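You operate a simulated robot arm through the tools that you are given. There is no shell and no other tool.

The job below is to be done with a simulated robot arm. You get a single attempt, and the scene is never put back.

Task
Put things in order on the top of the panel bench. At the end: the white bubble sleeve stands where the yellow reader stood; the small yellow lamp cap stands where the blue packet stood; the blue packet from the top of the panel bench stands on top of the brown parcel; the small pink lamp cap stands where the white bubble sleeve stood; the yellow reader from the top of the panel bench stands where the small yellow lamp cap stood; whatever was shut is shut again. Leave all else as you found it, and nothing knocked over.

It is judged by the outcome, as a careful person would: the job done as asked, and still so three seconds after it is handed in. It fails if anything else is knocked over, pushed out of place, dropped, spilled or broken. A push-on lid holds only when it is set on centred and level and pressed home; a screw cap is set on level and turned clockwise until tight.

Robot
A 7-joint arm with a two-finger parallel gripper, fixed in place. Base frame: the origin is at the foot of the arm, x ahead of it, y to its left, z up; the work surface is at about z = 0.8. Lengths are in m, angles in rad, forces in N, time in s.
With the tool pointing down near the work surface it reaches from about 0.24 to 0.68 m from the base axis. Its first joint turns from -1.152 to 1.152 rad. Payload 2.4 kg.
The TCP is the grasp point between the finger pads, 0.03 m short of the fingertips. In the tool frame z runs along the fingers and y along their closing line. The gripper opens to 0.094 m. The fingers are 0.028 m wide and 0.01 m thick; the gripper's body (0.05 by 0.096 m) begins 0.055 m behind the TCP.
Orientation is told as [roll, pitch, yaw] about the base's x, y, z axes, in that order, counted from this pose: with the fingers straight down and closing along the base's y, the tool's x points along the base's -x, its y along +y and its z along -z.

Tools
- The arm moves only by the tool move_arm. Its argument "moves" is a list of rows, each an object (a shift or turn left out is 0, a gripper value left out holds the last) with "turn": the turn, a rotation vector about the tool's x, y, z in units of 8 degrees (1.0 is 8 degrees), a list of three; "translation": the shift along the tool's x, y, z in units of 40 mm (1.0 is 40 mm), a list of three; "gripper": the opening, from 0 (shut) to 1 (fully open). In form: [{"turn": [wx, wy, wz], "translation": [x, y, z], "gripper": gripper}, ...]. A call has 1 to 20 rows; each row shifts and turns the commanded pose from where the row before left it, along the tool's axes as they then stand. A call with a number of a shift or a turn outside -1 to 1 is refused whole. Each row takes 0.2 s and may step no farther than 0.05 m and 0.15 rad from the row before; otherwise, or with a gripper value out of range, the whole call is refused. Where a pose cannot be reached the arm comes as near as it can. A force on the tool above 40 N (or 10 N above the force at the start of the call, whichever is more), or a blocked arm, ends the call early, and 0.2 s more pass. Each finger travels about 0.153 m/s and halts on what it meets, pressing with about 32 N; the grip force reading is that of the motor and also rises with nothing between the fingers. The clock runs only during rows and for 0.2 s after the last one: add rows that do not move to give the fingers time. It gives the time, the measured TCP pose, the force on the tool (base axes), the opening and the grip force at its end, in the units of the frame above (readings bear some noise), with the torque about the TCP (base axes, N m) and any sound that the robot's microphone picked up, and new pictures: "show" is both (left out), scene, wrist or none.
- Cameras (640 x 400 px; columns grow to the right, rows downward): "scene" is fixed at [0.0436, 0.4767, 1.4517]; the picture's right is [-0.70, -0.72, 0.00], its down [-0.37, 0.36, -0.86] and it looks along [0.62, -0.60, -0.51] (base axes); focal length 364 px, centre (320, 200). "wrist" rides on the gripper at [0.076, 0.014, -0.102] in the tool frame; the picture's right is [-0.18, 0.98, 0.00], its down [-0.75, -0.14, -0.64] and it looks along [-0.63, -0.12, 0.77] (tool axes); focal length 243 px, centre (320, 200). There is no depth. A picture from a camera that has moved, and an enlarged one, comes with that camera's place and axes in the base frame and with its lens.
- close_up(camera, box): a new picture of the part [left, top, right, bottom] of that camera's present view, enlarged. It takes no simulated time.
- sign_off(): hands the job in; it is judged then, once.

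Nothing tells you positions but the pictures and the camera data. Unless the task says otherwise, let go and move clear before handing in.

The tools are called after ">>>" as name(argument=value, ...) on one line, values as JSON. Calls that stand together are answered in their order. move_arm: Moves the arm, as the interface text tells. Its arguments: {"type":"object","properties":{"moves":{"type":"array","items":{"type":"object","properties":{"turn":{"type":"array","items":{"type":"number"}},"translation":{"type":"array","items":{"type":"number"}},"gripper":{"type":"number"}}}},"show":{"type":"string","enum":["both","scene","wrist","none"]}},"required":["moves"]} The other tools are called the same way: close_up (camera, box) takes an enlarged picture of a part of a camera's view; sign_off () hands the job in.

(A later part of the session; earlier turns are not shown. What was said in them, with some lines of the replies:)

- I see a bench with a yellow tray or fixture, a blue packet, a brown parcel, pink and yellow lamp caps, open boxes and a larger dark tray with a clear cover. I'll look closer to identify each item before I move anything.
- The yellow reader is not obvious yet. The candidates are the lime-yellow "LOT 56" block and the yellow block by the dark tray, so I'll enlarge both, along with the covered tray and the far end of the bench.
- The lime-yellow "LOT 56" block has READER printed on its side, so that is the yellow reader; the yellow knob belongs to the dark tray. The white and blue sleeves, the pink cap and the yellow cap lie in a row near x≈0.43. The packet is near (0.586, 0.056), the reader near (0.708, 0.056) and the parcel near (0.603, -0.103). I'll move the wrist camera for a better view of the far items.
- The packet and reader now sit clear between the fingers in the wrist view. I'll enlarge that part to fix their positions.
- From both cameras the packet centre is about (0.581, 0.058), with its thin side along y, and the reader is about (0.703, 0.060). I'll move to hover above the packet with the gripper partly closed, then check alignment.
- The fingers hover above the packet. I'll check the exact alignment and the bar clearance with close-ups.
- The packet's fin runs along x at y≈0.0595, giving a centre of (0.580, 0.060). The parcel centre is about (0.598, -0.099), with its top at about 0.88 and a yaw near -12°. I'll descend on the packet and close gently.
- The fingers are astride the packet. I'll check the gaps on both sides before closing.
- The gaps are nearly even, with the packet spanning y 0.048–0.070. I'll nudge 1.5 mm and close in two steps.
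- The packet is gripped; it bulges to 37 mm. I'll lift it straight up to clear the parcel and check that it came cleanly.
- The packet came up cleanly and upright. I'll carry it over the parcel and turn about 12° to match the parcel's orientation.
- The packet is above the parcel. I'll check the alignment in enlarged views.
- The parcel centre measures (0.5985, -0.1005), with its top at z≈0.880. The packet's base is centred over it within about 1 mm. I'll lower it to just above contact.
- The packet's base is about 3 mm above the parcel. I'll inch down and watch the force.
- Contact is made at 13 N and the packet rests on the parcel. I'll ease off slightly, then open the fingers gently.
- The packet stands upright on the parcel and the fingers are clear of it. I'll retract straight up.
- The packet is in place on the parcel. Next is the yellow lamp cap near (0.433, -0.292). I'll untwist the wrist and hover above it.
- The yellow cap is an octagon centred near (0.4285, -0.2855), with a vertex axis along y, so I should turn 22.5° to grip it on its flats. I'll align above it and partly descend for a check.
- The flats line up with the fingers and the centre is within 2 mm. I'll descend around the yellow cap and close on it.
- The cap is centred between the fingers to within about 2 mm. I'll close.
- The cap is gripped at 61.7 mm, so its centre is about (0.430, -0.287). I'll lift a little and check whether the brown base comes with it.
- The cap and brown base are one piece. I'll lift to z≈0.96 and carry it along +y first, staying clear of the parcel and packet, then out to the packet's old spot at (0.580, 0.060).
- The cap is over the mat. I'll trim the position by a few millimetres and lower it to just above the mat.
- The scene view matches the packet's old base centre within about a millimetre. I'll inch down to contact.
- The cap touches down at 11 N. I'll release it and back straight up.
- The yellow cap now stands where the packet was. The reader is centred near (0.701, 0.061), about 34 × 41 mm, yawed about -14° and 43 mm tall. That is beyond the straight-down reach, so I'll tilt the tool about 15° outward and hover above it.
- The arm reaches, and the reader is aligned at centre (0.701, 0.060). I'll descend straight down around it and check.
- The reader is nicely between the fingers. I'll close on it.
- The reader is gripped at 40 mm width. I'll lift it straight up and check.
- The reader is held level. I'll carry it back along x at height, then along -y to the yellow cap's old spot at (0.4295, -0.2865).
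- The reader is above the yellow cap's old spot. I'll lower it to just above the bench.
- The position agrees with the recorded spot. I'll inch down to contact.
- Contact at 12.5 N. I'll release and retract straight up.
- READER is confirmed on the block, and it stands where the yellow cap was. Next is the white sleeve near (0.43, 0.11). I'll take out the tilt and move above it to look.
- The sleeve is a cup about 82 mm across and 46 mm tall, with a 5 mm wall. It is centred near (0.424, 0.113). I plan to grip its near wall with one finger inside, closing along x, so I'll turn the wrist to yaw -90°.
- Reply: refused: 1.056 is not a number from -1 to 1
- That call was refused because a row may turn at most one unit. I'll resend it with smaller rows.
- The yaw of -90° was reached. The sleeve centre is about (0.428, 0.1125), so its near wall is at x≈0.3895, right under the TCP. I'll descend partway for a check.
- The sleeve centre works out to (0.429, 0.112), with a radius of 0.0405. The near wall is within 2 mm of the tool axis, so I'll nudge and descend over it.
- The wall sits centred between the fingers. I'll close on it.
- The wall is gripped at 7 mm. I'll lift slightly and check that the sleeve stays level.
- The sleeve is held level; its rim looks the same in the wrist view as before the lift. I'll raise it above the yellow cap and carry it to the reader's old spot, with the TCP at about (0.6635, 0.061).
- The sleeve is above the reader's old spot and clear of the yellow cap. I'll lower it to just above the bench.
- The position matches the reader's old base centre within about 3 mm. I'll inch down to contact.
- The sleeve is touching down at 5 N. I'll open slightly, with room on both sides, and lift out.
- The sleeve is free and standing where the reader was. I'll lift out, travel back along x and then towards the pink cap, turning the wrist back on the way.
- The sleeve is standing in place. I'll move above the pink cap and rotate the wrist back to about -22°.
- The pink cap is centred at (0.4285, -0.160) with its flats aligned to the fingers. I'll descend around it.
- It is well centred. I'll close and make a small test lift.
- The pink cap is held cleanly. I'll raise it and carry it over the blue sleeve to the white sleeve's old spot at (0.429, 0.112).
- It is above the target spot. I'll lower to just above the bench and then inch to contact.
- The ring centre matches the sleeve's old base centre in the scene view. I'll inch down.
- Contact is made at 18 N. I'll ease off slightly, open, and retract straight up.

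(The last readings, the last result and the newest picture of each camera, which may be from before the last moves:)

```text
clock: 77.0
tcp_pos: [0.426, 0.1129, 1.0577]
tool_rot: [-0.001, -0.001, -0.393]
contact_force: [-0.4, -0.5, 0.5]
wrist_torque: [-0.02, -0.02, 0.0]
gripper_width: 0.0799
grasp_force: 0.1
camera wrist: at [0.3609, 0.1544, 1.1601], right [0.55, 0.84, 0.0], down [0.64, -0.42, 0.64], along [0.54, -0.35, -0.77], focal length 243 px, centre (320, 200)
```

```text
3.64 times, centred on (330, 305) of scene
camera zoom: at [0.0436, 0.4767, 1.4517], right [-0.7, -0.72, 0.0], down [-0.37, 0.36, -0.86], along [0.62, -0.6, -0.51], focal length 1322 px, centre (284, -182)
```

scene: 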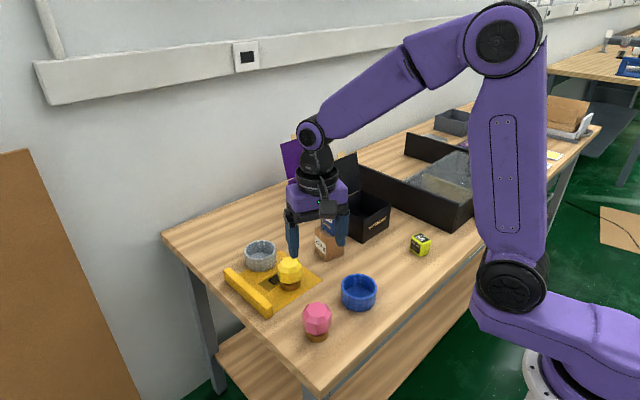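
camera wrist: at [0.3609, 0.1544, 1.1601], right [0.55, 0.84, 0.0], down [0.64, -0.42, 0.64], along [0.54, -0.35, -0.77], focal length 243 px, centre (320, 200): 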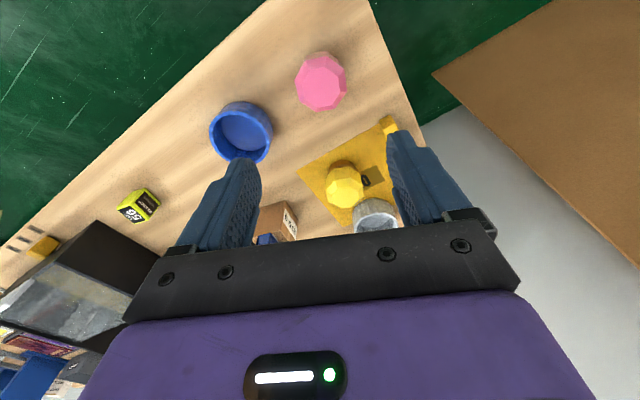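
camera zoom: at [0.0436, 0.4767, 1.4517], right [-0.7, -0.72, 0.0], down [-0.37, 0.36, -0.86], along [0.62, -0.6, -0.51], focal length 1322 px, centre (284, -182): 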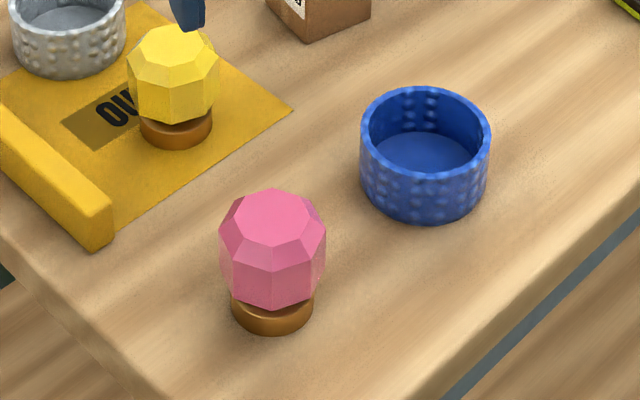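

All five items are placed. I'll park the arm back near its starting pose for a final full check.

>>> move_arm(moves=[{"turn": [0, 0, -0.937]}, {"turn": [0, 0, -0.937]}, {"turn": [0, 0, -0.937]}, {"translation": [0.045, -0.95, -0.63]}, {"translation": [0.045, -0.95, -0.63]}, {"translation": [0.045, -0.95, -0.63]}, {"translation": [0.045, -0.95, -0.63]}, {"translation": [0.045, -0.95, -0.63], "gripper": 1.0}, {}, {}], show="both")

>>> close_up(camera="scene", box=[210, 170, 450, 350])

>>> close_up(camera="scene", box=[295, 170, 375, 270])

>>> close_up(camera="scene", box=[380, 80, 560, 230])

>>> close_up(camera="wrist", box=[150, 0, 500, 240])

```text
clock: 79.2
tcp_pos: [0.4201, -0.0785, 1.1827]
tool_rot: [0.0, 0.0, -0.002]
contact_force: [-0.4, 0.8, -0.4]
wrist_torque: [-0.02, -0.03, -0.04]
gripper_width: 0.0941
grasp_force: 0.1
camera wrist: at [0.3431, -0.0654, 1.2856], right [0.18, 0.98, 0.0], down [0.75, -0.14, 0.64], along [0.63, -0.12, -0.77], focal length 243 px, centre (320, 200)
```

scene: 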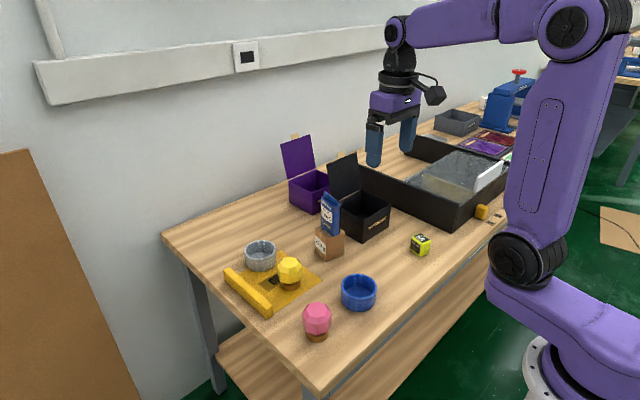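
wrist: 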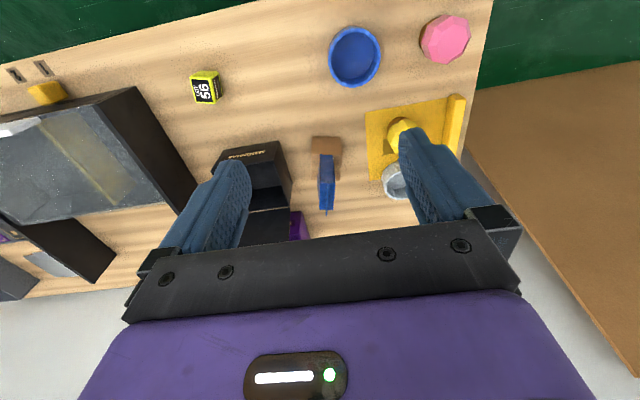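

```text
2.22 times, centred on (330, 260) of scene
camera zoom: at [0.0436, 0.4767, 1.4517], right [-0.7, -0.72, 0.0], down [-0.37, 0.36, -0.86], along [0.62, -0.6, -0.51], focal length 808 px, centre (298, 67)
```

zoom: 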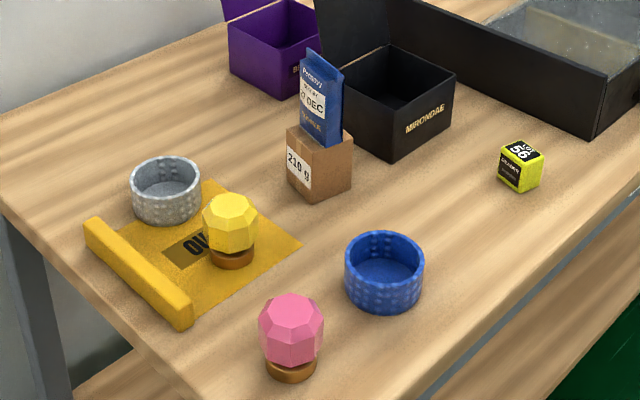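

```text
4.00 times, centred on (335, 220) of scene
camera zoom: at [0.0436, 0.4767, 1.4517], right [-0.7, -0.72, 0.0], down [-0.37, 0.36, -0.86], along [0.62, -0.6, -0.51], focal length 1454 px, centre (260, 120)
```

zoom: 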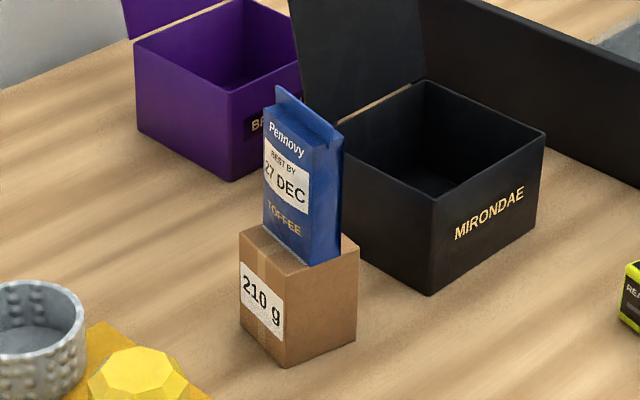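

```text
2.67 times, centred on (470, 155) of scene
camera zoom: at [0.0436, 0.4767, 1.4517], right [-0.7, -0.72, 0.0], down [-0.37, 0.36, -0.86], along [0.62, -0.6, -0.51], focal length 970 px, centre (-80, 320)
```

zoom: 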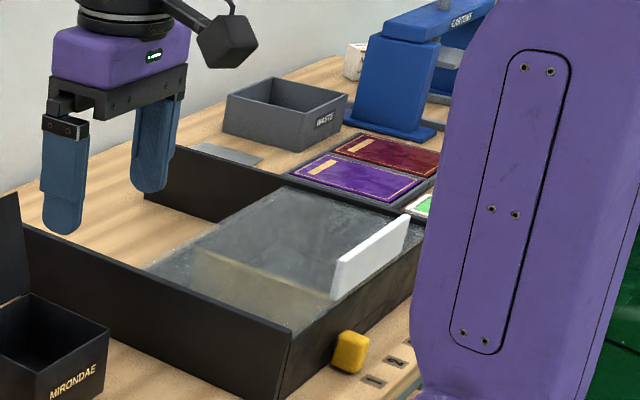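

```text
1.67 times, centred on (325, 120) of wrist
camera zoom: at [0.3431, -0.0654, 1.2856], right [0.18, 0.98, 0.0], down [0.75, -0.14, 0.64], along [0.63, -0.12, -0.77], focal length 404 px, centre (312, 333)
```

zoom: 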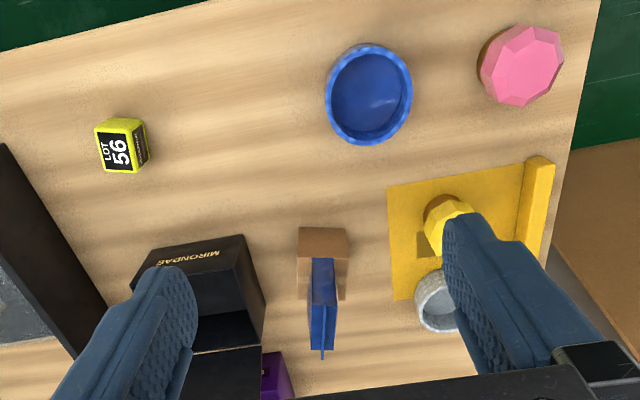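

Everything is where the task asks:
- **Blue packet:** upright on the brown parcel, which has not moved.
- **Yellow cap:** on the packet's old spot.
- **Reader:** on the yellow cap's old spot.
- **White sleeve:** on the reader's old spot.
- **Pink cap:** on the white sleeve's old spot.

Nothing shut was opened, the blue sleeve, boxes and tray look untouched, and the arm is clear. I'm handing the job in.

>>> sign_off()

```text
The job is handed in.
```

The job is handed in, with all five items where the task asked. I saw nothing knocked over or pushed out of place in the last pictures before handing in.

- **Blue packet:** it stands upright on top of the brown parcel, and the parcel did not move.
- **Small yellow lamp cap:** it stands on the mat where the packet stood.
- **Yellow reader:** it stands where the yellow lamp cap stood. I took the lime-yellow "LOT 56" block as the reader because it has READER printed on its side.
- **White bubble sleeve:** it stands where the reader stood, partly on the edge of the mat as the reader was.
- **Small pink lamp cap:** it stands where the white sleeve stood.

As best I could measure from the pictures, each item is within about 3 mm of its target spot. I opened nothing, so there was nothing to shut again. The arm let go and was clear of everything before I handed in.
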